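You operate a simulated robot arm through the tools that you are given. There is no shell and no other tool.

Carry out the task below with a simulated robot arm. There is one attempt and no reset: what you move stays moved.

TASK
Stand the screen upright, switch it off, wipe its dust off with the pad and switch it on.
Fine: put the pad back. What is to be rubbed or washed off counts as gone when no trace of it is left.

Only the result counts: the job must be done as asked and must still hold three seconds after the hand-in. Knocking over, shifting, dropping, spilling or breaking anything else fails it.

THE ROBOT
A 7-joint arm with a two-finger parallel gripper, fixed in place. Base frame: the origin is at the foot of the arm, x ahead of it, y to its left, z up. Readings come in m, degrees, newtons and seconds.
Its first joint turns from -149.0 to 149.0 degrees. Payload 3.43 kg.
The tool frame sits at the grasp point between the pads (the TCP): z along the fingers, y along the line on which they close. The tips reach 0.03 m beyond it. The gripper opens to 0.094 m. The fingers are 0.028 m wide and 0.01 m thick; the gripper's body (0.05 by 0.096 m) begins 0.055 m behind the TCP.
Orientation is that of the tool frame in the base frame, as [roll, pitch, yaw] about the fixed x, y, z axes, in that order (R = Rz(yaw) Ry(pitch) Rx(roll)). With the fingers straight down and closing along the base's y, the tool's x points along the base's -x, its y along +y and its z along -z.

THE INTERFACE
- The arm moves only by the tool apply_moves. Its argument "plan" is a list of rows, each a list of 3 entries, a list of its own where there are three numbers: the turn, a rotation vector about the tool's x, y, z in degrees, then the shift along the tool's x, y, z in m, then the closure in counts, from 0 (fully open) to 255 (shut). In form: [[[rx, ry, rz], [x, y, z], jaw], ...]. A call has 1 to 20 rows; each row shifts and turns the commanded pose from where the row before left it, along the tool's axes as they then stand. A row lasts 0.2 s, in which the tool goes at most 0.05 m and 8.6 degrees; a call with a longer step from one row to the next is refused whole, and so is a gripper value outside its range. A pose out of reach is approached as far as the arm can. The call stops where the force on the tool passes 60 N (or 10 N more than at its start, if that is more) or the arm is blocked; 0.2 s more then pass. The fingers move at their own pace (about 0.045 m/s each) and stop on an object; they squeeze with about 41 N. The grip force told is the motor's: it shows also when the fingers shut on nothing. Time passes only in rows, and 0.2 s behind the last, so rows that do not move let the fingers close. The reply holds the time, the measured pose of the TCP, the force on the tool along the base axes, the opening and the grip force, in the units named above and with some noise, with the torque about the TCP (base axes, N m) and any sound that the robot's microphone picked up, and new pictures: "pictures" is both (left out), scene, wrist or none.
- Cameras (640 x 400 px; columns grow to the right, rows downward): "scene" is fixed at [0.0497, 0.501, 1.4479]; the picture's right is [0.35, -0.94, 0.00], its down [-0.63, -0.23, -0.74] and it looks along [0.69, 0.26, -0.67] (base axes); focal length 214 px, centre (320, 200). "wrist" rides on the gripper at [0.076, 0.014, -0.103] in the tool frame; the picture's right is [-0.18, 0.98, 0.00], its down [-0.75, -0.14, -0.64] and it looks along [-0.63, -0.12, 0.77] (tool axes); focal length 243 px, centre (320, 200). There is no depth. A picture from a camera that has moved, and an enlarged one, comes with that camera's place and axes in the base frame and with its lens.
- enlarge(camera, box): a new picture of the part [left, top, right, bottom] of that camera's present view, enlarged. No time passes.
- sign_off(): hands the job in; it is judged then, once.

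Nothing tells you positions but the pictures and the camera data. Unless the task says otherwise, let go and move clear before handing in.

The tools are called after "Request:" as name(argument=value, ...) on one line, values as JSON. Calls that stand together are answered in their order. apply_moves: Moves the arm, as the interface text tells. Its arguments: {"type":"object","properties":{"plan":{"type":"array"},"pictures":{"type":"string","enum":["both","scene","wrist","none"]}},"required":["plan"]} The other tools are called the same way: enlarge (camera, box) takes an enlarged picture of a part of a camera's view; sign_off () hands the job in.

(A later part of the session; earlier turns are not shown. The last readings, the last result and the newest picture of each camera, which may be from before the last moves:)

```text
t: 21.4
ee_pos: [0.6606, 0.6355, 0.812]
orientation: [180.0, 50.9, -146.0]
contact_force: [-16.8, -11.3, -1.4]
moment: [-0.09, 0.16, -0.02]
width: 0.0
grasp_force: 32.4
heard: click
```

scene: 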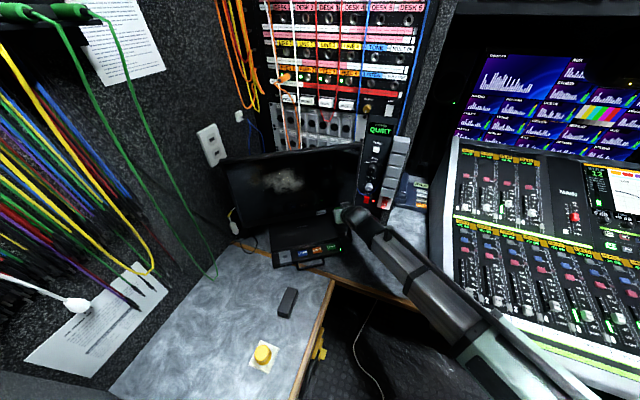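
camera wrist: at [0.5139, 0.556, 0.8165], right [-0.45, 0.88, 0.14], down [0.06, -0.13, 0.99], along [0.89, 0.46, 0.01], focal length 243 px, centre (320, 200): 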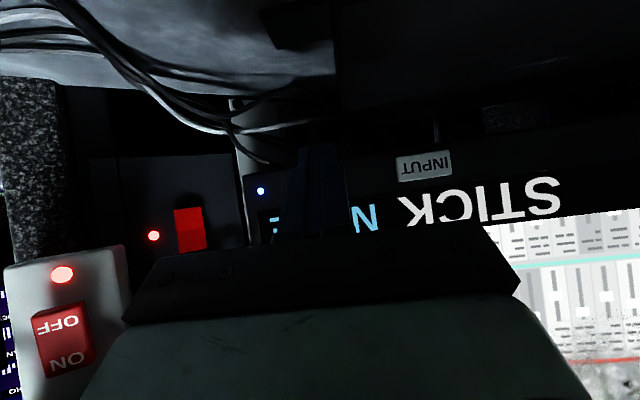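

It clicked and the screen went dark, with the dust showing as a pale smudge. I'll retreat and reorient downward to inspect the two objects on the desk.

Request:
apply_moves(plan=[[[0, 0, 0], [0.025, 0, -0.031], 255], [[0, 0, 0], [0.025, 0, -0.031], 255], [[0, 0, 0], [0.025, 0, -0.031], 255], [[0, 0, 0], [0.025, 0, -0.031], 255], [[0, 0, 0], [-0.031, 0, -0.025], 255], [[0, 0, 0], [-0.031, 0, -0.025], 255], [[0, 0, 0], [-0.031, 0, -0.025], 255], [[0, 0, 0], [-0.031, 0, -0.025], 255], [[0, 8.5, 0], [0, 0, 0], 0], [[0, 8.5, 0], [0, 0, 0], 0], [[0, 8.5, 0], [0, 0, 0], 0], [[0, 8.5, 0], [0, 0, 0], 0], [[0, 8.5, 0], [0, 0, 0], 0], [[0, 8.5, 0], [0, 0, 0], 0]])

Request:
enlarge(camera="scene", box=[210, 140, 370, 240])

```text
t: 24.4
ee_pos: [0.5304, 0.5486, 0.9721]
orientation: [-180.0, -0.1, -146.0]
contact_force: [0.3, 0.4, 0.0]
moment: [-0.01, -0.02, 0.0]
width: 0.0941
grasp_force: 0.0
camera wrist: at [0.4608, 0.518, 1.0752], right [-0.4, 0.92, 0.0], down [0.7, 0.31, 0.64], along [0.59, 0.25, -0.77], focal length 243 px, centre (320, 200)
```

scene: 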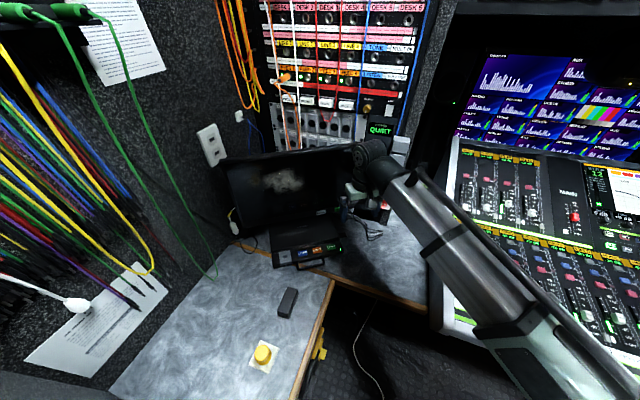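
wrist: 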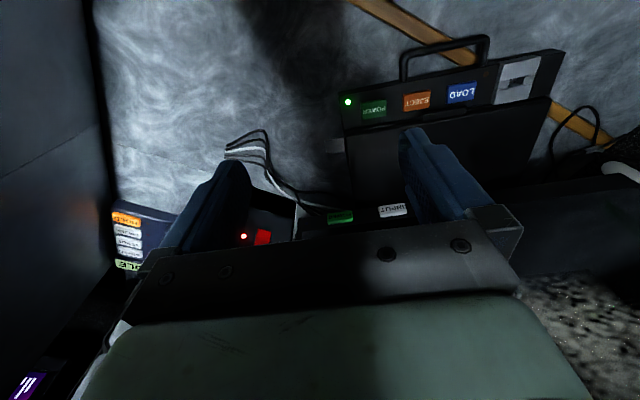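

```text
4.00 times, centred on (290, 190) of scene
camera zoom: at [0.0497, 0.501, 1.4479], right [0.35, -0.94, 0.0], down [-0.63, -0.23, -0.74], along [0.69, 0.26, -0.67], focal length 858 px, centre (440, 240)
```

zoom: 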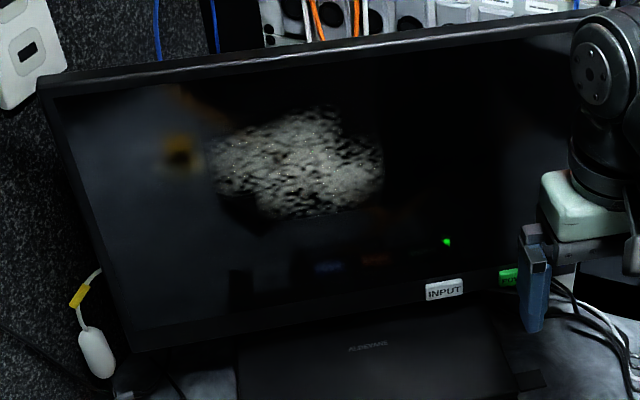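

The screen is off and stands undisturbed. The dust patch spans roughly 16×13 cm on its upper middle. I'll swing over the desk to inspect the black block and the yellow-knobbed pad.

Request:
apply_moves(plan=[[[0, 0, 0], [0.0303, 0.031, 0], 0], [[0, 0, 0], [0.0303, 0.031, 0], 0], [[0, 0, 0], [0.0303, 0.031, 0], 0], [[0, 0, 0], [0.0303, 0.031, 0], 0], [[0, 0, 0], [0.0303, 0.031, 0], 0], [[0, 0, 0], [0.0303, 0.031, 0], 0], [[0, 0, 0], [0.0303, 0.031, 0], 0], [[0, 0, 0], [0.0303, 0.031, 0], 0], [[0, 0, -8.5], [0, 0, 0], 0], [[0, 0, -8.5], [0, 0, 0], 0], [[0, 0, -8.5], [0, 0, 0], 0], [[0, 0, -8.5], [0, 0, 0], 0], [[0, 0, -8.5], [0, 0, 0], 0]])

Request:
enlarge(camera="wrist", box=[160, 0, 480, 200])

```text
t: 27.2
ee_pos: [0.1913, 0.6175, 0.9726]
orientation: [-180.0, 0.0, -103.4]
contact_force: [1.3, -0.9, 0.0]
moment: [-0.02, 0.0, -0.02]
width: 0.0943
grasp_force: 0.1
camera wrist: at [0.1605, 0.5477, 1.0747], right [-0.91, 0.41, 0.0], down [0.31, 0.7, 0.64], along [0.26, 0.59, -0.77], focal length 243 px, centre (320, 200)
```

scene: 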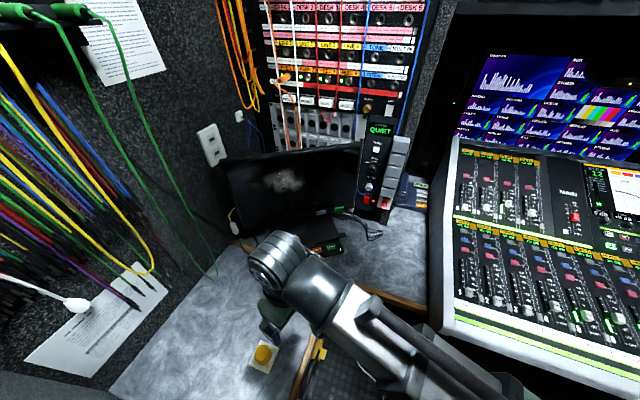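
wrist: 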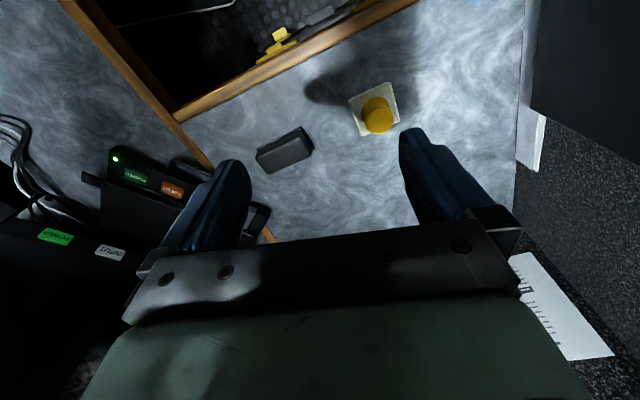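

```text
2.00 times, centred on (320, 100) of wrist
camera zoom: at [0.1605, 0.5477, 1.0747], right [-0.91, 0.41, 0.0], down [0.31, 0.7, 0.64], along [0.26, 0.59, -0.77], focal length 485 px, centre (320, 400)
```

zoom: 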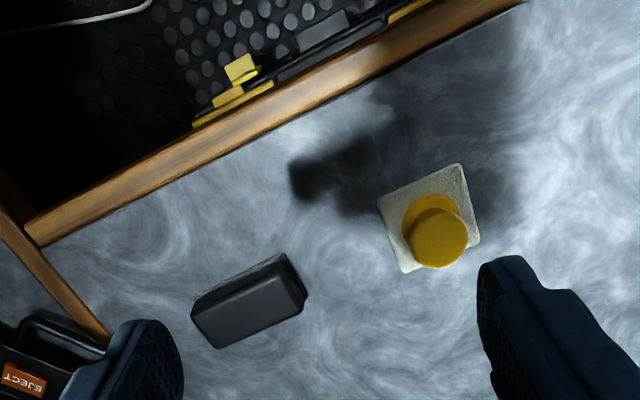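

Request:
enlarge(camera="wrist", box=[240, 110, 336, 170])

Request:
enlarge(camera="wrist", box=[328, 70, 424, 130])

Request:
enlarge(camera="wrist", box=[250, 0, 410, 100])

```text
6.67 times, centred on (288, 140) of wrist
camera zoom: at [0.1605, 0.5477, 1.0747], right [-0.91, 0.41, 0.0], down [0.31, 0.7, 0.64], along [0.26, 0.59, -0.77], focal length 1618 px, centre (533, 600)
```

zoom: 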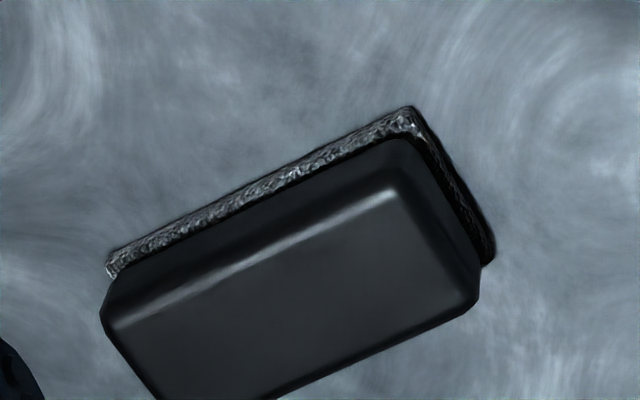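

```text
6.67 times, centred on (376, 100) of wrist
camera zoom: at [0.1605, 0.5477, 1.0747], right [-0.91, 0.41, 0.0], down [0.31, 0.7, 0.64], along [0.26, 0.59, -0.77], focal length 1618 px, centre (-53, 867)
```

zoom: 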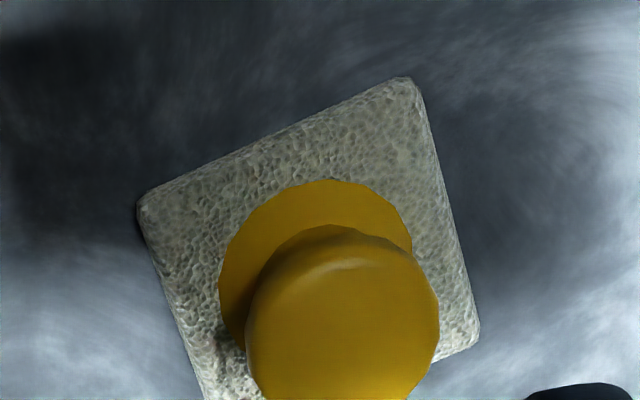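

```text
4.00 times, centred on (330, 50) of wrist
camera zoom: at [0.1605, 0.5477, 1.0747], right [-0.91, 0.41, 0.0], down [0.31, 0.7, 0.64], along [0.26, 0.59, -0.77], focal length 970 px, centre (280, 800)
```

zoom: 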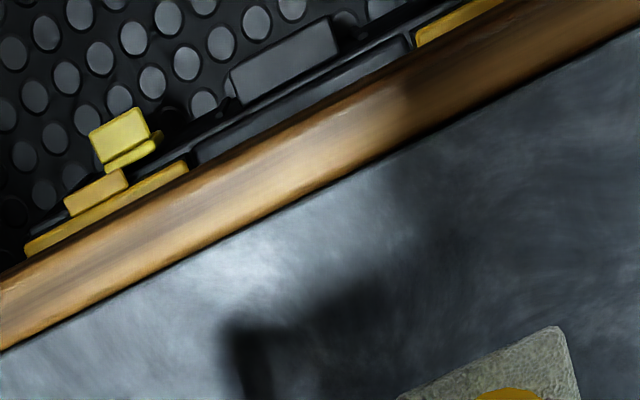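

The white foam pad with a yellow knob handle is clearly a wiping pad, 60×60 mm and centred at about (0.139, 0.70). The black block looks like an eraser or brush and I'll leave it alone. I'll check the knob's shape next.

Request:
enlarge(camera="scene", box=[240, 330, 304, 370])

```text
10.00 times, centred on (272, 350) of scene
camera zoom: at [0.0497, 0.501, 1.4479], right [0.35, -0.94, 0.0], down [-0.63, -0.23, -0.74], along [0.69, 0.26, -0.67], focal length 2145 px, centre (800, -1300)
```

zoom: 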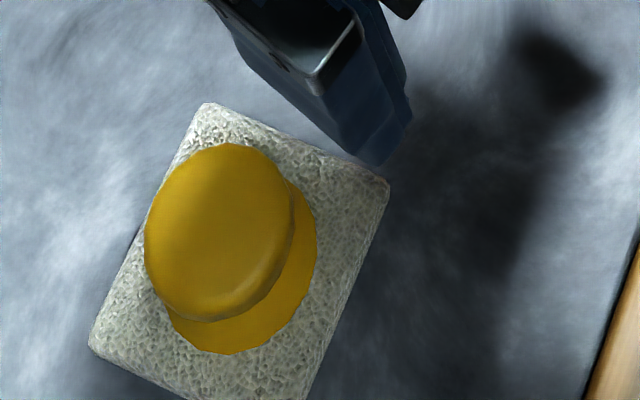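

The foam top is at about z=0.69 and the knob cap (about 42 mm across) tops out near 0.731, at (0.138, 0.707). I'll square the gripper to the pad and come above the knob.

Request:
apply_moves(plan=[[[0, 0, -6.7], [0, 0, 0], 0], [[0, 0, -6.7], [0, 0, 0], 0], [[0, 0, 0], [-0.0224, 0.0133, 0.0306], 0], [[0, 0, 0], [-0.0224, 0.0133, 0.0306], 0], [[0, 0, 0], [-0.0224, 0.0133, 0.0306], 0], [[0, 0, 0], [-0.0224, 0.0133, 0.0306], 0]])

Request:
enlarge(camera="wrist", box=[200, 40, 456, 200])

Request:
enlarge(camera="scene", box=[224, 310, 320, 370])

```text
t: 28.6
ee_pos: [0.1392, 0.7064, 0.8487]
orientation: [-179.9, 0.0, -90.1]
contact_force: [1.0, 0.3, 0.3]
moment: [-0.01, 0.02, -0.01]
width: 0.0942
grasp_force: 0.1
camera wrist: at [0.1253, 0.632, 0.9514], right [-0.98, 0.19, 0.0], down [0.14, 0.75, 0.64], along [0.12, 0.63, -0.77], focal length 243 px, centre (320, 200)
```

scene: 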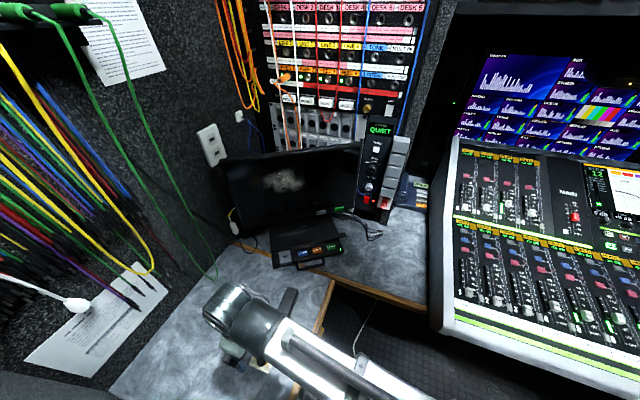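
wrist: 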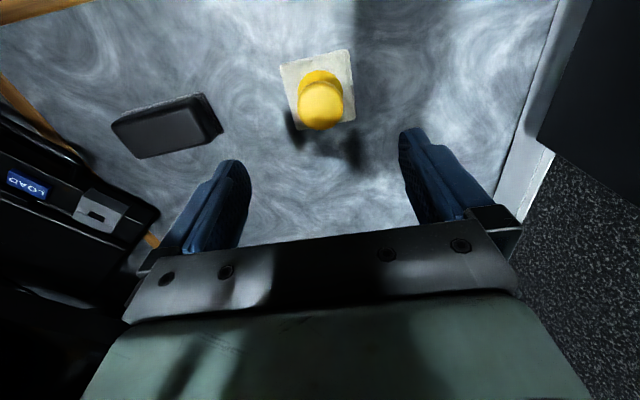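

```text
2.50 times, centred on (328, 120) of wrist
camera zoom: at [0.1253, 0.632, 0.9514], right [-0.98, 0.19, 0.0], down [0.14, 0.75, 0.64], along [0.12, 0.63, -0.77], focal length 606 px, centre (300, 400)
```

zoom: 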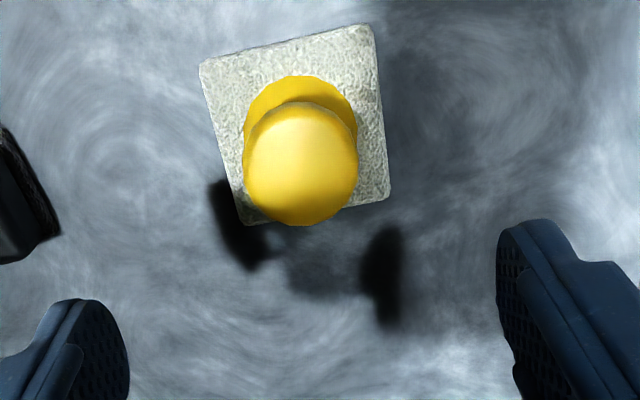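

```text
6.67 times, centred on (272, 340) of scene
camera zoom: at [0.0497, 0.501, 1.4479], right [0.35, -0.94, 0.0], down [-0.63, -0.23, -0.74], along [0.69, 0.26, -0.67], focal length 1430 px, centre (640, -733)
```

zoom: 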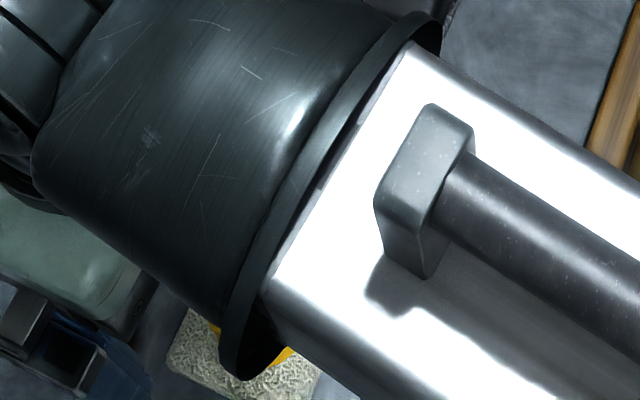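

The gripper is centred over the knob. I'll descend so the tips sit just above the foam, then close on the cap.

Request:
apply_moves(plan=[[[0, 0, 0], [0.0005, 0, 0.0386], 0], [[0, 0, 0], [0.0005, 0, 0.0386], 0], [[0, 0, 0], [0, 0, 0.026], 0], [[0, 0, 0], [0, 0, 0.0125], 0], [[0, 0, 0], [0, 0, 0], 0]])

Request:
enlarge(camera="wrist", box=[200, 40, 456, 200])

```text
t: 29.8
ee_pos: [0.1393, 0.7056, 0.7332]
orientation: [-179.9, 0.0, -90.1]
contact_force: [-0.3, -0.1, 0.3]
moment: [0.01, 0.02, 0.04]
width: 0.0941
grasp_force: 0.1
camera wrist: at [0.1263, 0.6302, 0.8358], right [-0.98, 0.19, 0.0], down [0.14, 0.75, 0.64], along [0.12, 0.63, -0.77], focal length 243 px, centre (320, 200)
```

scene: 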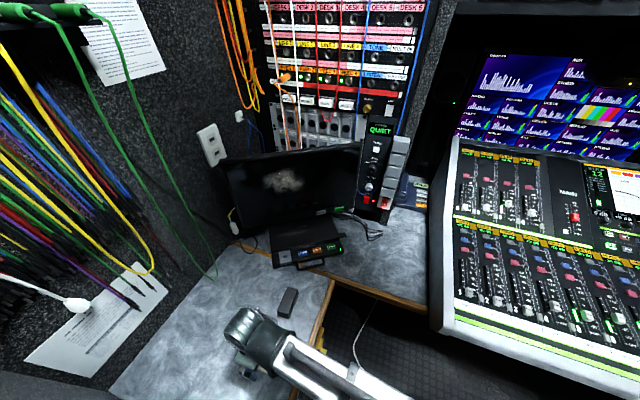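
wrist: 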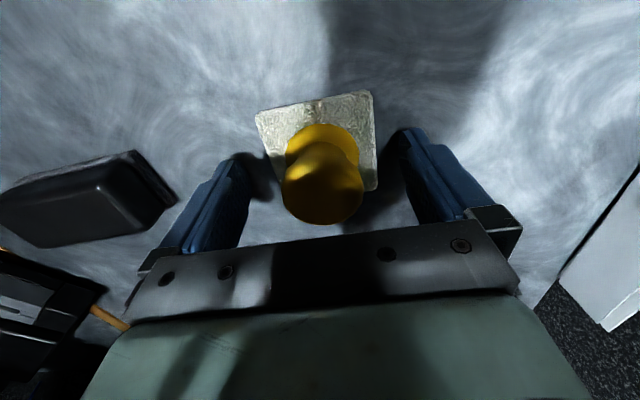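

```text
2.50 times, centred on (328, 120) of wrist
camera zoom: at [0.1263, 0.6302, 0.8358], right [-0.98, 0.19, 0.0], down [0.14, 0.75, 0.64], along [0.12, 0.63, -0.77], focal length 606 px, centre (300, 400)
```

zoom: 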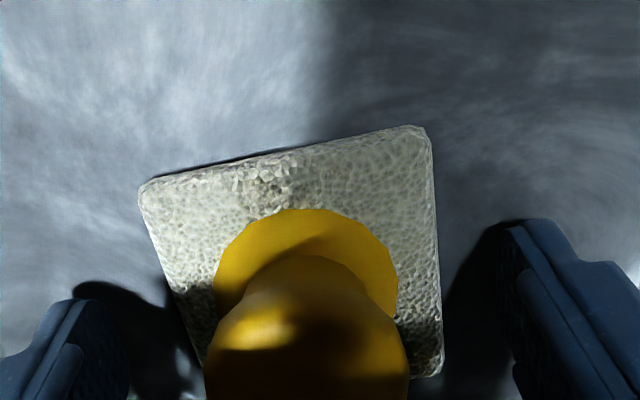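

The cap's widest part is level with the TCP, between the fingers. Closing now.

Request:
apply_moves(plan=[[[0, 0, 0], [0, 0, 0], 255], [[0, 0, 0], [0, 0, 0], 255], [[0, 0, 0], [0, 0, 0], 255], [[0, 0, 0], [0, 0, 0], 255], [[0, 0, 0], [0, 0, 0], 255]])

Request:
enlarge(camera="wrist", box=[200, 40, 456, 200])

```text
t: 31.0
ee_pos: [0.1403, 0.7071, 0.7327]
orientation: [-179.9, 0.0, -90.1]
contact_force: [-0.4, 0.1, -0.4]
moment: [0.04, -0.02, -0.04]
width: 0.0627
grasp_force: 41.3
camera wrist: at [0.1263, 0.6302, 0.836], right [-0.98, 0.19, 0.0], down [0.14, 0.75, 0.64], along [0.12, 0.63, -0.77], focal length 243 px, centre (320, 200)
```

scene: 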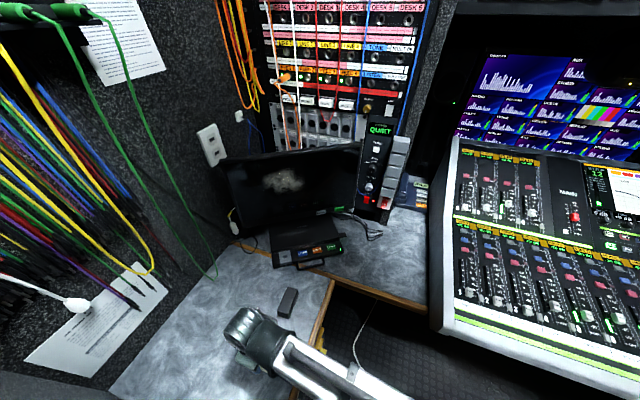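
wrist: 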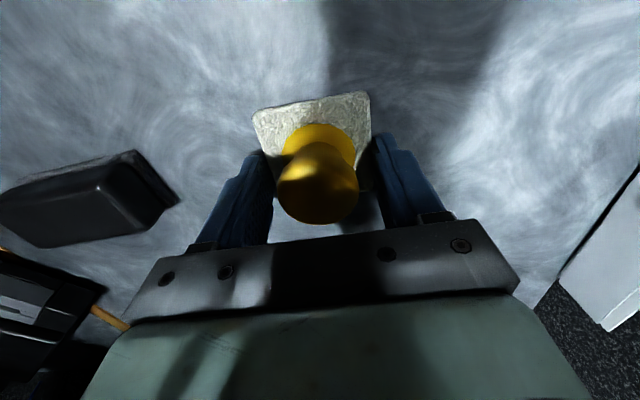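

```text
2.50 times, centred on (328, 120) of wrist
camera zoom: at [0.1263, 0.6302, 0.836], right [-0.98, 0.19, 0.0], down [0.14, 0.75, 0.64], along [0.12, 0.63, -0.77], focal length 606 px, centre (300, 400)
```

zoom: 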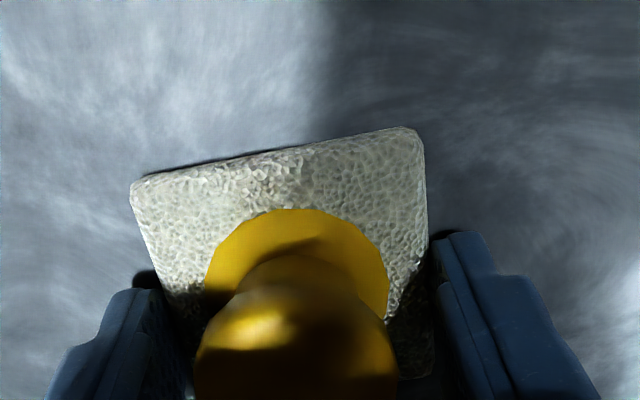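

The fingers stopped at 62.7 mm, so they caught the foam's sides and the foam is thicker than I thought. I'll open, rise 15 mm and close on the knob cap instead.

Request:
apply_moves(plan=[[[0, 0, 0], [0, 0, 0], 0], [[0, 0, 0], [0, 0, 0], 0], [[0, 0, 0], [0, 0, -0.015], 0], [[0, 0, 0], [0, 0, 0], 255], [[0, 0, 0], [0, 0, 0], 255], [[0, 0, 0], [0, 0, 0], 255], [[0, 0, 0], [0, 0, 0], 255], [[0, 0, 0], [0, 0, 0], 255]])

Request:
enlarge(camera="wrist", box=[200, 40, 456, 200])

```text
t: 32.8
ee_pos: [0.1398, 0.7062, 0.7472]
orientation: [-179.9, 0.0, -90.1]
contact_force: [0.2, 0.7, 0.6]
moment: [-0.01, 0.01, 0.0]
width: 0.0396
grasp_force: 41.2
camera wrist: at [0.1259, 0.631, 0.8506], right [-0.98, 0.19, 0.0], down [0.14, 0.75, 0.64], along [0.12, 0.63, -0.77], focal length 243 px, centre (320, 200)
```

scene: 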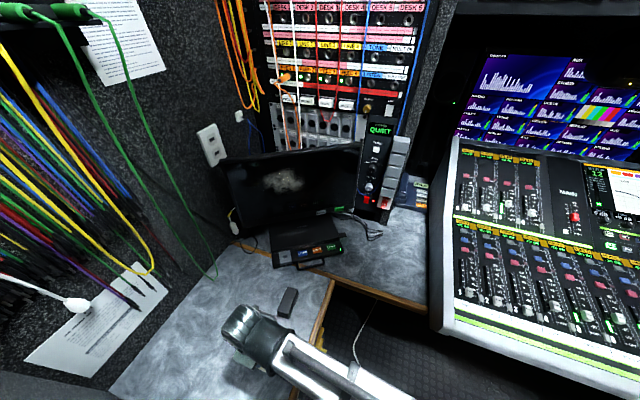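
wrist: 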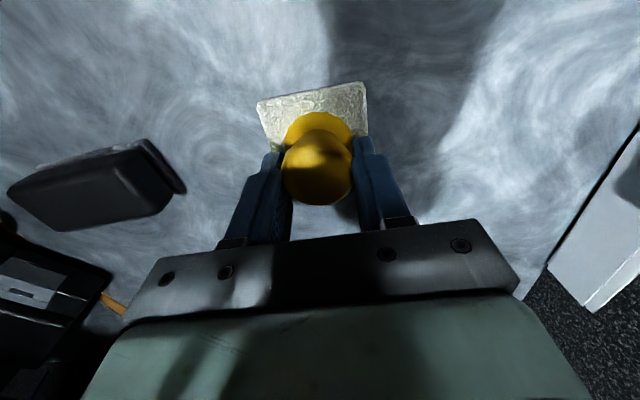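

```text
2.50 times, centred on (328, 120) of wrist
camera zoom: at [0.1259, 0.631, 0.8506], right [-0.98, 0.19, 0.0], down [0.14, 0.75, 0.64], along [0.12, 0.63, -0.77], focal length 606 px, centre (300, 400)
```

zoom: 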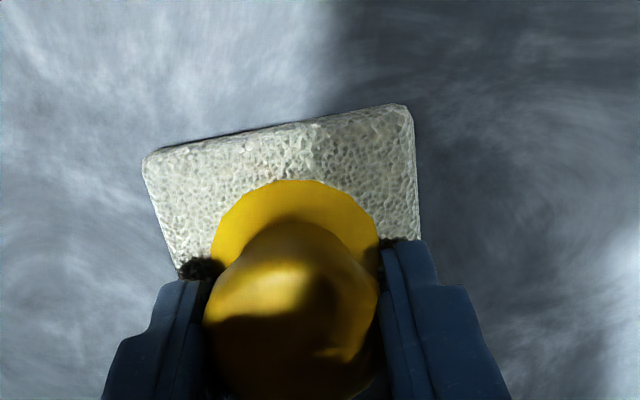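

The knob is firmly held at 39.6 mm with the TCP at (0.140, 0.706, 0.747), which I'll use as the return pose. I'll lift, carry it toward the screen and turn to face it.

Request:
apply_moves(plan=[[[0, 0, 0], [0, 0, -0.02], 255], [[0, 0, 0], [0, 0, -0.045], 255], [[0, 0, 0], [0, 0, -0.045], 255], [[0, 0, 0], [0, 0, -0.045], 255], [[0, 0, 0], [0, 0, -0.045], 255], [[0, 0, 0], [0, 0, -0.045], 255], [[0, 0, 0], [0.0223, -0.0371, 0], 255], [[0, 0, 0], [0.0223, -0.0371, 0], 255], [[0, 0, 0], [0.0223, -0.0371, 0], 255], [[0, 0, 0], [0.0223, -0.0371, 0], 255], [[0, 0, 0], [0.0223, -0.0371, 0], 255], [[0, 0, 0], [0.0223, -0.0371, 0], 255], [[0, 0, 0], [0.0223, -0.0371, 0], 255]])

Request:
enlarge(camera="wrist", box=[200, 40, 456, 200])

Request:
enlarge(camera="scene", box=[220, 230, 412, 350])

```text
t: 35.6
ee_pos: [0.395, 0.5493, 0.9937]
orientation: [-179.8, 0.0, -90.1]
contact_force: [0.6, 0.2, 0.3]
moment: [0.03, 0.04, 0.03]
width: 0.0002
grasp_force: 33.1
camera wrist: at [0.3821, 0.4736, 1.0965], right [-0.98, 0.19, 0.0], down [0.14, 0.75, 0.64], along [0.12, 0.63, -0.77], focal length 243 px, centre (320, 200)
```

scene: 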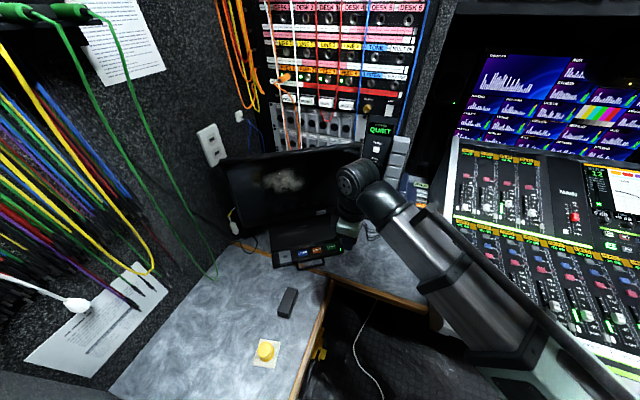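
wrist: 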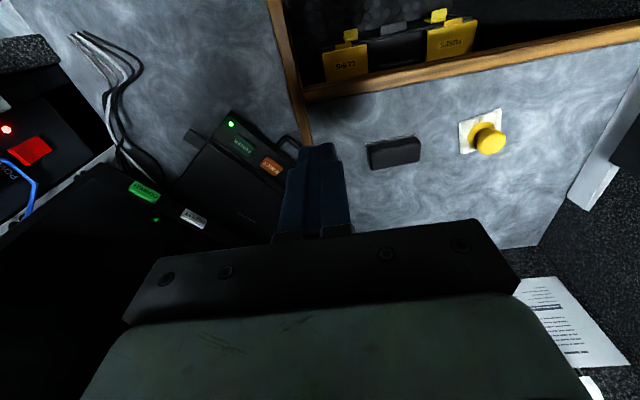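

```text
2.50 times, centred on (328, 120) of wrist
camera zoom: at [0.3821, 0.4736, 1.0965], right [-0.98, 0.19, 0.0], down [0.14, 0.75, 0.64], along [0.12, 0.63, -0.77], focal length 606 px, centre (300, 400)
```

zoom: 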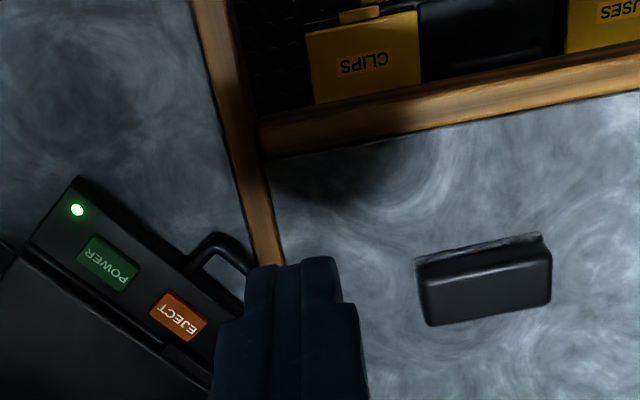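

```text
3.33 times, centred on (316, 290) of scene
camera zoom: at [0.0497, 0.501, 1.4479], right [0.35, -0.94, 0.0], down [-0.63, -0.23, -0.74], along [0.69, 0.26, -0.67], focal length 715 px, centre (333, -100)
```

zoom: 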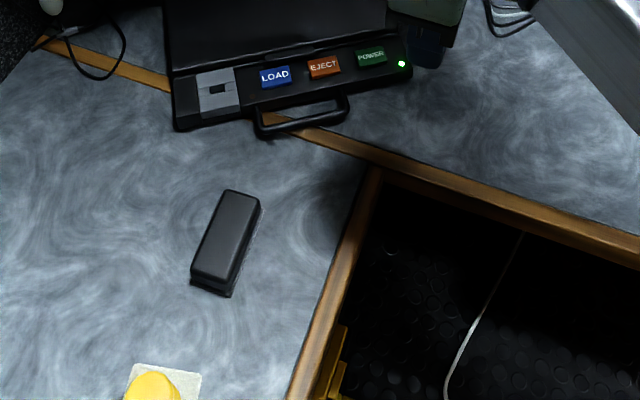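

The fingers are now empty: the knob slipped out as I lifted, and the pad is still standing on the desk. I'll look at its profile and place again.

Request:
enlarge(camera="wrist", box=[440, 95, 536, 155])

Request:
enlarge(camera="scene", box=[240, 330, 304, 370])

```text
6.67 times, centred on (488, 125) of wrist
camera zoom: at [0.3821, 0.4736, 1.0965], right [-0.98, 0.19, 0.0], down [0.14, 0.75, 0.64], along [0.12, 0.63, -0.77], focal length 1618 px, centre (-800, 700)
```

zoom: 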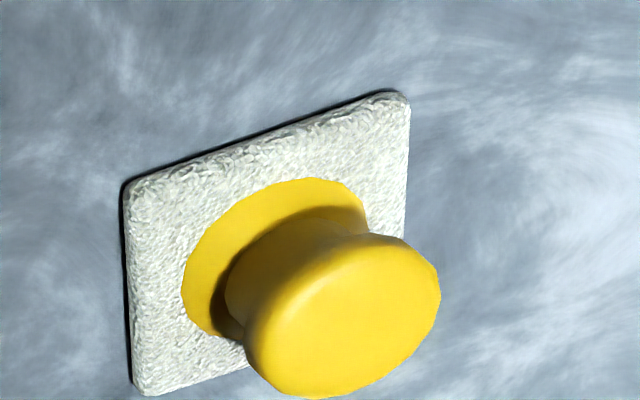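

```text
10.00 times, centred on (272, 350) of scene
camera zoom: at [0.0497, 0.501, 1.4479], right [0.35, -0.94, 0.0], down [-0.63, -0.23, -0.74], along [0.69, 0.26, -0.67], focal length 2145 px, centre (800, -1300)
```

zoom: 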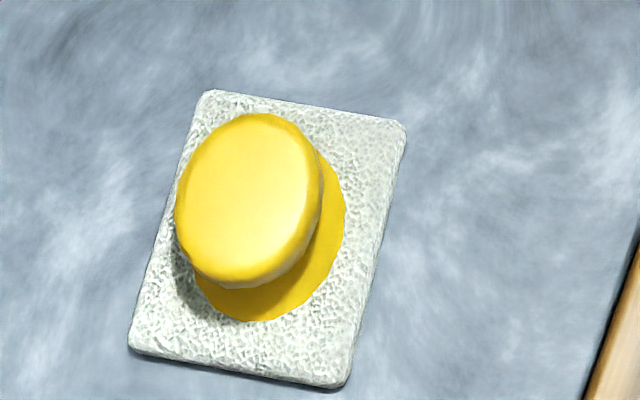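

The pad dropped early and now sits at about (0.146, 0.700), turned about 14°. Its foam top is at about 0.704, and originally it was at (0.137, 0.7045) and square. I'll go back over it, match its yaw, and grip lower on the cap so its widest part is between the finger pads.

Request:
apply_moves(plan=[[[0, 0, 0], [-0.0216, 0.0356, 0], 0], [[0, 0, 0], [-0.0216, 0.0356, 0], 0], [[0, 0, 0], [-0.0216, 0.0356, 0], 0], [[0, 0, 0], [-0.0216, 0.0356, 0], 0], [[0, 0, 0], [-0.0216, 0.0356, 0], 0], [[0, 0, 0], [-0.0216, 0.0356, 0], 0], [[0, 0, 0], [-0.0216, 0.0356, 0], 0], [[0, 0, -6.85], [0, 0, 0], 0], [[0, 0, -6.85], [0, 0, 0], 0], [[0, 0, 0], [0, 0, 0.045], 0], [[0, 0, 0], [0, 0, 0.045], 0], [[0, 0, 0], [0, 0, 0.045], 0], [[0, 0, 0], [0, 0, 0.035], 0]])

Request:
enlarge(camera="wrist", box=[200, 40, 456, 200])

```text
t: 38.4
ee_pos: [0.1499, 0.7018, 0.8239]
orientation: [-180.0, -0.1, -76.3]
contact_force: [0.7, -0.2, 0.2]
moment: [-0.01, 0.0, -0.02]
width: 0.094
grasp_force: 0.1
camera wrist: at [0.1547, 0.6247, 0.9265], right [-1.0, -0.05, 0.0], down [-0.04, 0.77, 0.64], along [-0.03, 0.64, -0.77], focal length 243 px, centre (320, 200)
```

scene: 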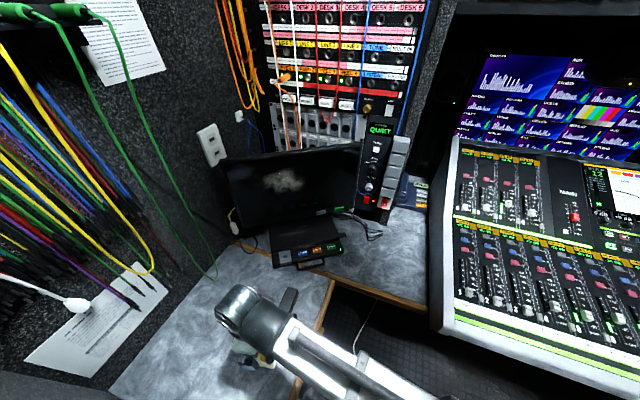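
wrist: 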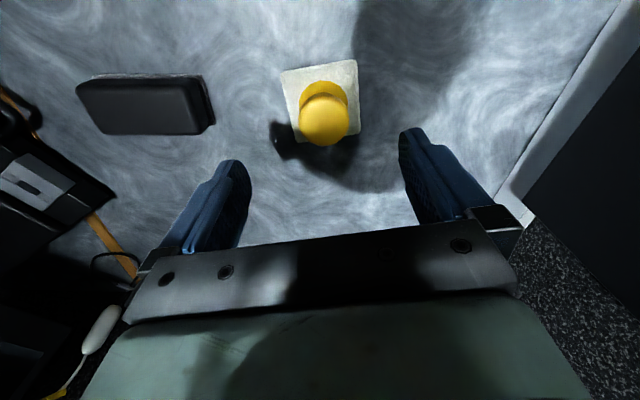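

```text
2.50 times, centred on (328, 120) of wrist
camera zoom: at [0.1547, 0.6247, 0.9265], right [-1.0, -0.05, 0.0], down [-0.04, 0.77, 0.64], along [-0.03, 0.64, -0.77], focal length 606 px, centre (300, 400)
```

zoom: 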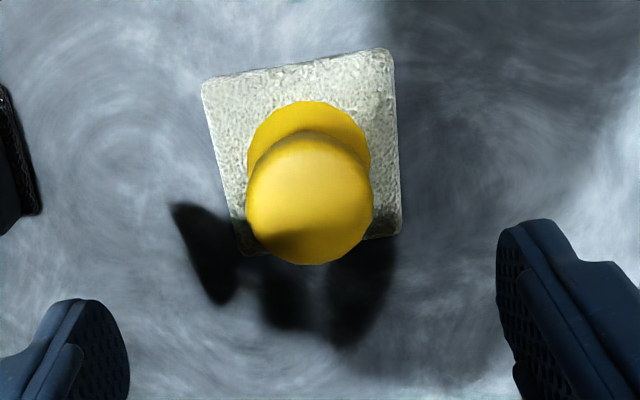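

I'm nearly centred over the pad, about 3 mm off. I'll correct that, descend to z=0.739 and close.

Request:
apply_moves(plan=[[[0, 0, 0], [0.003, 0.0028, 0.035], 0], [[0, 0, 0], [0, 0, 0.03], 0], [[0, 0, 0], [0, 0, 0.0149], 0], [[0, 0, 0], [0, 0, 0.005], 0], [[0, 0, 0], [0, 0, 0], 0], [[0, 0, 0], [0, 0, 0], 255], [[0, 0, 0], [0, 0, 0], 255], [[0, 0, 0], [0, 0, 0], 255], [[0, 0, 0], [0, 0, 0], 255], [[0, 0, 0], [0, 0, 0], 255]])

Request:
enlarge(camera="wrist", box=[200, 40, 456, 200])

```text
t: 40.6
ee_pos: [0.1477, 0.6984, 0.7386]
orientation: [-179.8, 0.0, -76.5]
contact_force: [-0.4, 0.1, 1.0]
moment: [0.0, -0.02, -0.03]
width: 0.063
grasp_force: 40.7
camera wrist: at [0.1526, 0.6213, 0.8416], right [-1.0, -0.05, 0.0], down [-0.04, 0.77, 0.64], along [-0.03, 0.64, -0.77], focal length 243 px, centre (320, 200)
```

scene: 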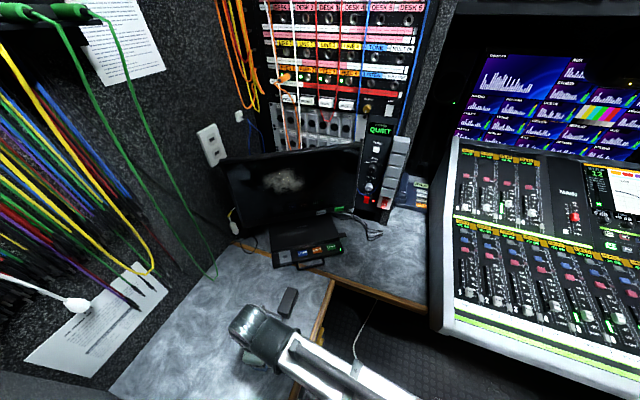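
wrist: 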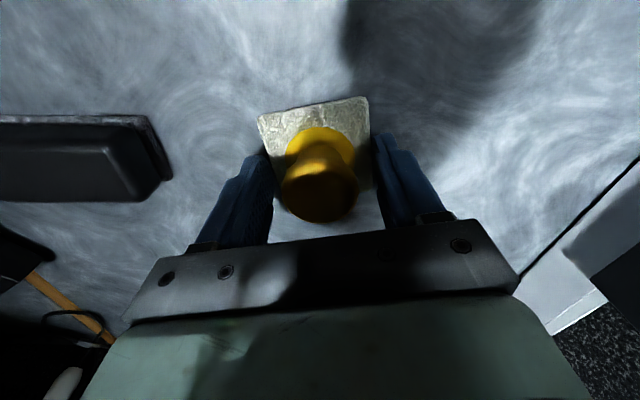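

```text
2.50 times, centred on (328, 120) of wrist
camera zoom: at [0.1526, 0.6213, 0.8416], right [-1.0, -0.05, 0.0], down [-0.04, 0.77, 0.64], along [-0.03, 0.64, -0.77], focal length 606 px, centre (300, 400)
```

zoom: 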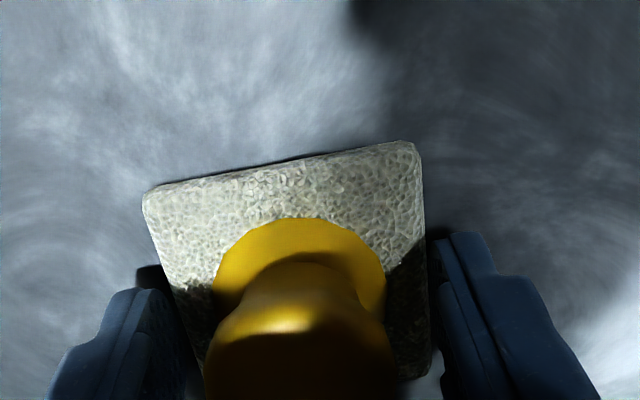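

It caught the foam's sides again, at 63 mm. Since the rounded cap slipped before, gripping the flat foam sides should be sturdier. I'll open, lower 3 mm more, re-close and lift slowly as a test.

Request:
apply_moves(plan=[[[0, 0, 0], [0, 0, 0], 0], [[0, 0, 0], [0, 0, 0.003], 0], [[0, 0, 0], [0, 0, 0], 0], [[0, 0, 0], [0, 0, 0], 255], [[0, 0, 0], [0, 0, 0], 255], [[0, 0, 0], [0, 0, 0], 255], [[0, 0, 0], [0, 0, 0], 255], [[0, 0, 0], [0, 0, -0.003], 255], [[0, 0, 0], [0, 0, -0.004], 255], [[0, 0, 0], [0, 0, -0.005], 255], [[0, 0, 0], [0, 0, -0.005], 255], [[0, 0, 0], [0, 0, -0.005], 255]])

Request:
enlarge(camera="wrist", box=[200, 40, 456, 200])

Request:
enlarge(camera="scene", box=[224, 310, 320, 370])

```text
t: 43.2
ee_pos: [0.1473, 0.6979, 0.7591]
orientation: [-179.9, 0.0, -76.4]
contact_force: [-0.5, 0.7, -0.3]
moment: [0.02, -0.01, -0.02]
width: 0.0628
grasp_force: 40.6
camera wrist: at [0.1517, 0.6213, 0.8618], right [-1.0, -0.05, 0.0], down [-0.04, 0.77, 0.64], along [-0.03, 0.64, -0.77], focal length 243 px, centre (320, 200)
```

scene: 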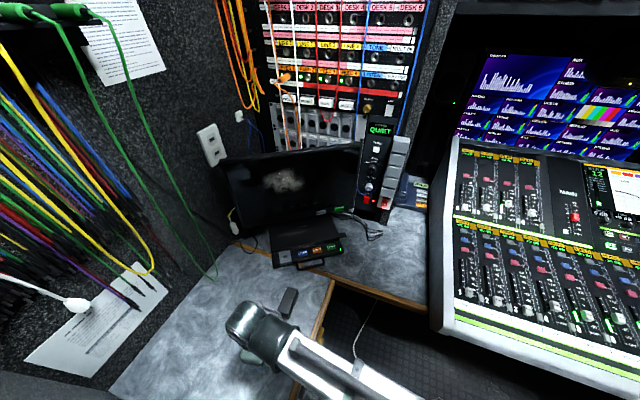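
wrist: 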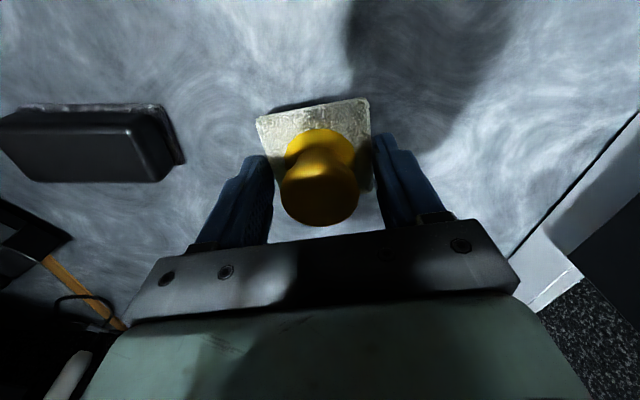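

```text
2.50 times, centred on (328, 120) of wrist
camera zoom: at [0.1517, 0.6213, 0.8618], right [-1.0, -0.05, 0.0], down [-0.04, 0.77, 0.64], along [-0.03, 0.64, -0.77], focal length 606 px, centre (300, 400)
```

zoom: 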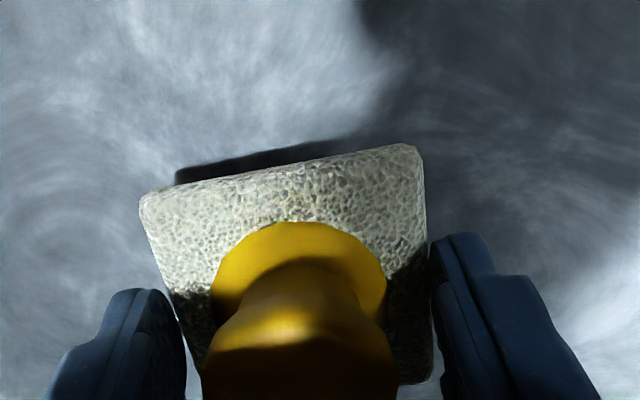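

```text
6.67 times, centred on (272, 340) of scene
camera zoom: at [0.0497, 0.501, 1.4479], right [0.35, -0.94, 0.0], down [-0.63, -0.23, -0.74], along [0.69, 0.26, -0.67], focal length 1430 px, centre (640, -733)
```

zoom: 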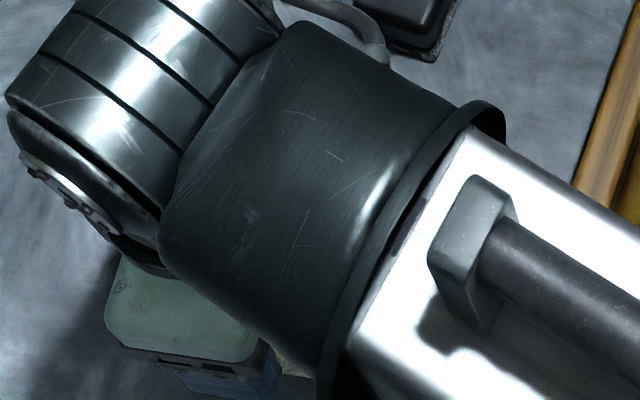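

The pad is held, with a clear shadow gap beneath it and the width steady at 62.8 mm. I'll lift and carry it smoothly to in front of the screen.

Request:
apply_moves(plan=[[[0, 0, 0], [0, 0, -0.015], 255], [[0, 0, 0], [0, 0, -0.03], 255], [[0, 0, 0], [0, 0, -0.03], 255], [[0, 0, 0], [0, 0, -0.03], 255], [[0, 0, 0], [0, 0, -0.03], 255], [[0, 0, 0], [0, 0, -0.03], 255], [[0, 0, 0], [0, 0, -0.03], 255], [[0, 0, 0], [0, 0, -0.015], 255], [[0, 0, 0], [0.0226, -0.0229, 0], 255], [[0, 0, 0], [0.0226, -0.0229, 0], 255], [[0, 0, 0], [0.0226, -0.0229, 0], 255], [[0, 0, 0], [0.0226, -0.0229, 0], 255], [[0, 0, 0], [0.0226, -0.0229, 0], 255], [[0, 0, 0], [0.0226, -0.0229, 0], 255], [[0, 0, 0], [0.0226, -0.0229, 0], 255], [[0, 0, 0], [0.0226, -0.0229, 0], 255], [[0, 0, 0], [0.0226, -0.0229, 0], 255]])

```text
t: 46.8
ee_pos: [0.3926, 0.5502, 0.9687]
orientation: [-179.8, -0.1, -76.3]
contact_force: [0.1, 0.1, -0.9]
moment: [-0.03, 0.01, 0.03]
width: 0.063
grasp_force: 41.1
camera wrist: at [0.398, 0.4727, 1.0713], right [-1.0, -0.05, 0.0], down [-0.04, 0.77, 0.64], along [-0.03, 0.64, -0.77], focal length 243 px, centre (320, 200)
```

scene: 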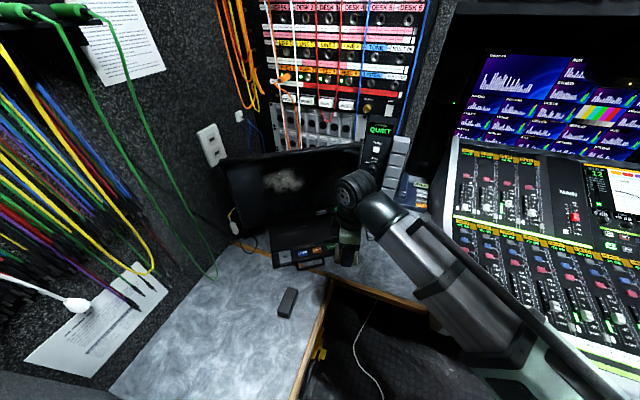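
wrist: 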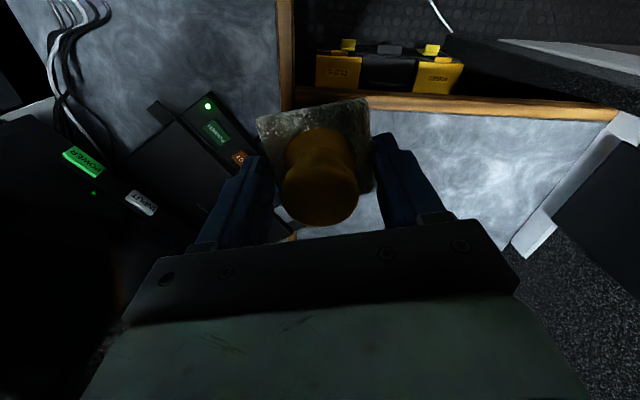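

Still held. I'll turn the tool to the screen's heading and start pitching the pad up.

Request:
apply_moves(plan=[[[0, 0, 7.83], [0, 0, 0], 255], [[0, 0, 7.83], [0, 0, 0], 255], [[0, 0, 7.83], [0, 0, 0], 255], [[0, 0, 7.83], [0, 0, 0], 255], [[0, 0, 7.83], [0, 0, 0], 255], [[0, 0, 7.83], [0, 0, 0], 255], [[0, 0, 7.83], [0, 0, 0], 255], [[0, 0, 7.83], [0, 0, 0], 255], [[0, 0, 7.83], [0, 0, 0], 255], [[0, -7.5, 0], [-0.02, 0, 0], 255], [[0, -7.5, 0], [-0.02, 0, 0], 255], [[0, -7.5, 0], [-0.02, 0, 0], 255], [[0, -7.5, 0], [-0.02, 0, 0], 255], [[0, -7.5, 0], [-0.01, 0, 0], 255], [[0, -7.5, 0], [0, 0, 0], 255], [[0, -7.5, 0], [0, 0, 0], 255], [[0, -7.5, 0], [0, 0, 0], 255]])

```text
t: 50.4
ee_pos: [0.4665, 0.5979, 0.9886]
orientation: [-179.9, 60.2, -146.9]
contact_force: [-0.2, 0.2, -0.5]
moment: [0.0, 0.05, -0.01]
width: 0.0631
grasp_force: 41.0
camera wrist: at [0.3534, 0.5402, 0.9735], right [-0.46, 0.87, 0.16], down [-0.08, -0.22, 0.97], along [0.88, 0.44, 0.17], focal length 243 px, centre (320, 200)
```

scene: 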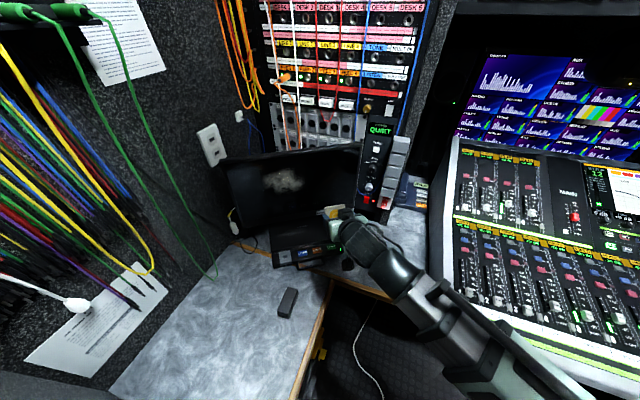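
wrist: 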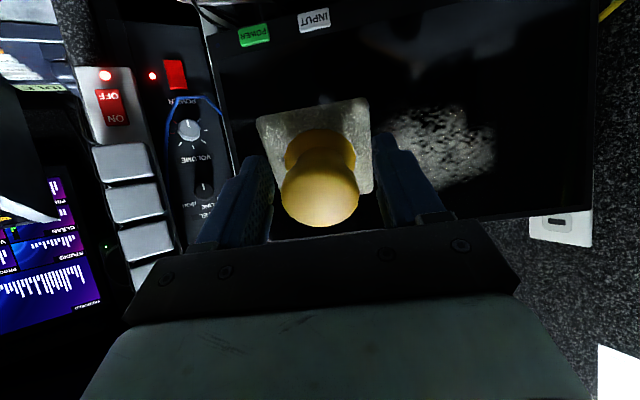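

The pad is facing the screen and I can see the dust. I'll finish pitching to horizontal and shift sideways to the dust's column.

Request:
apply_moves(plan=[[[0, -7.45, 0], [0, 0, 0], 255], [[0, -7.45, 0], [0, 0, 0], 255], [[0, -7.45, 0], [0, 0, 0], 255], [[0, -7.45, 0], [0, 0, 0], 255], [[0, 0, 0], [0, 0.03, 0], 255], [[0, 0, 0], [0, 0.03, 0], 255], [[0, 0, 0], [0, 0, 0], 255]])

Request:
enlarge(camera="scene", box=[210, 140, 370, 240])

```text
t: 52.0
ee_pos: [0.4353, 0.6469, 0.9897]
orientation: [-170.1, 89.9, -137.0]
contact_force: [-0.2, 0.8, -0.6]
moment: [-0.02, 0.0, 0.01]
width: 0.0626
grasp_force: 41.2
camera wrist: at [0.3417, 0.6037, 0.9131], right [-0.54, 0.82, 0.18], down [-0.46, -0.47, 0.76], along [0.71, 0.32, 0.63], focal length 243 px, centre (320, 200)
```

scene: 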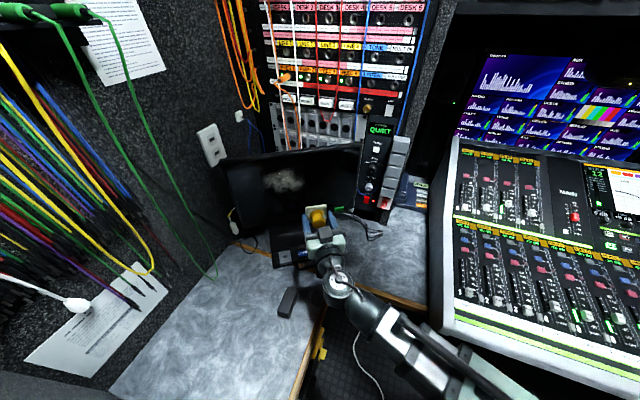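
wrist: 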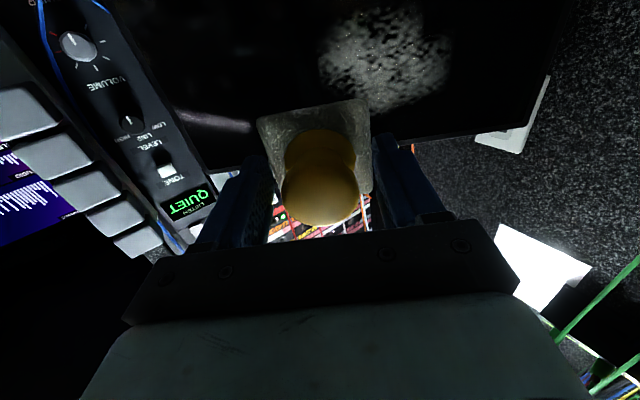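

```text
4.00 times, centred on (290, 190) of scene
camera zoom: at [0.0497, 0.501, 1.4479], right [0.35, -0.94, 0.0], down [-0.63, -0.23, -0.74], along [0.69, 0.26, -0.67], focal length 858 px, centre (440, 240)
```

zoom: 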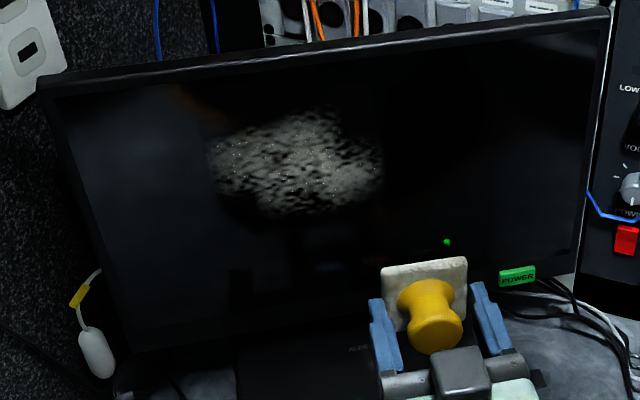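

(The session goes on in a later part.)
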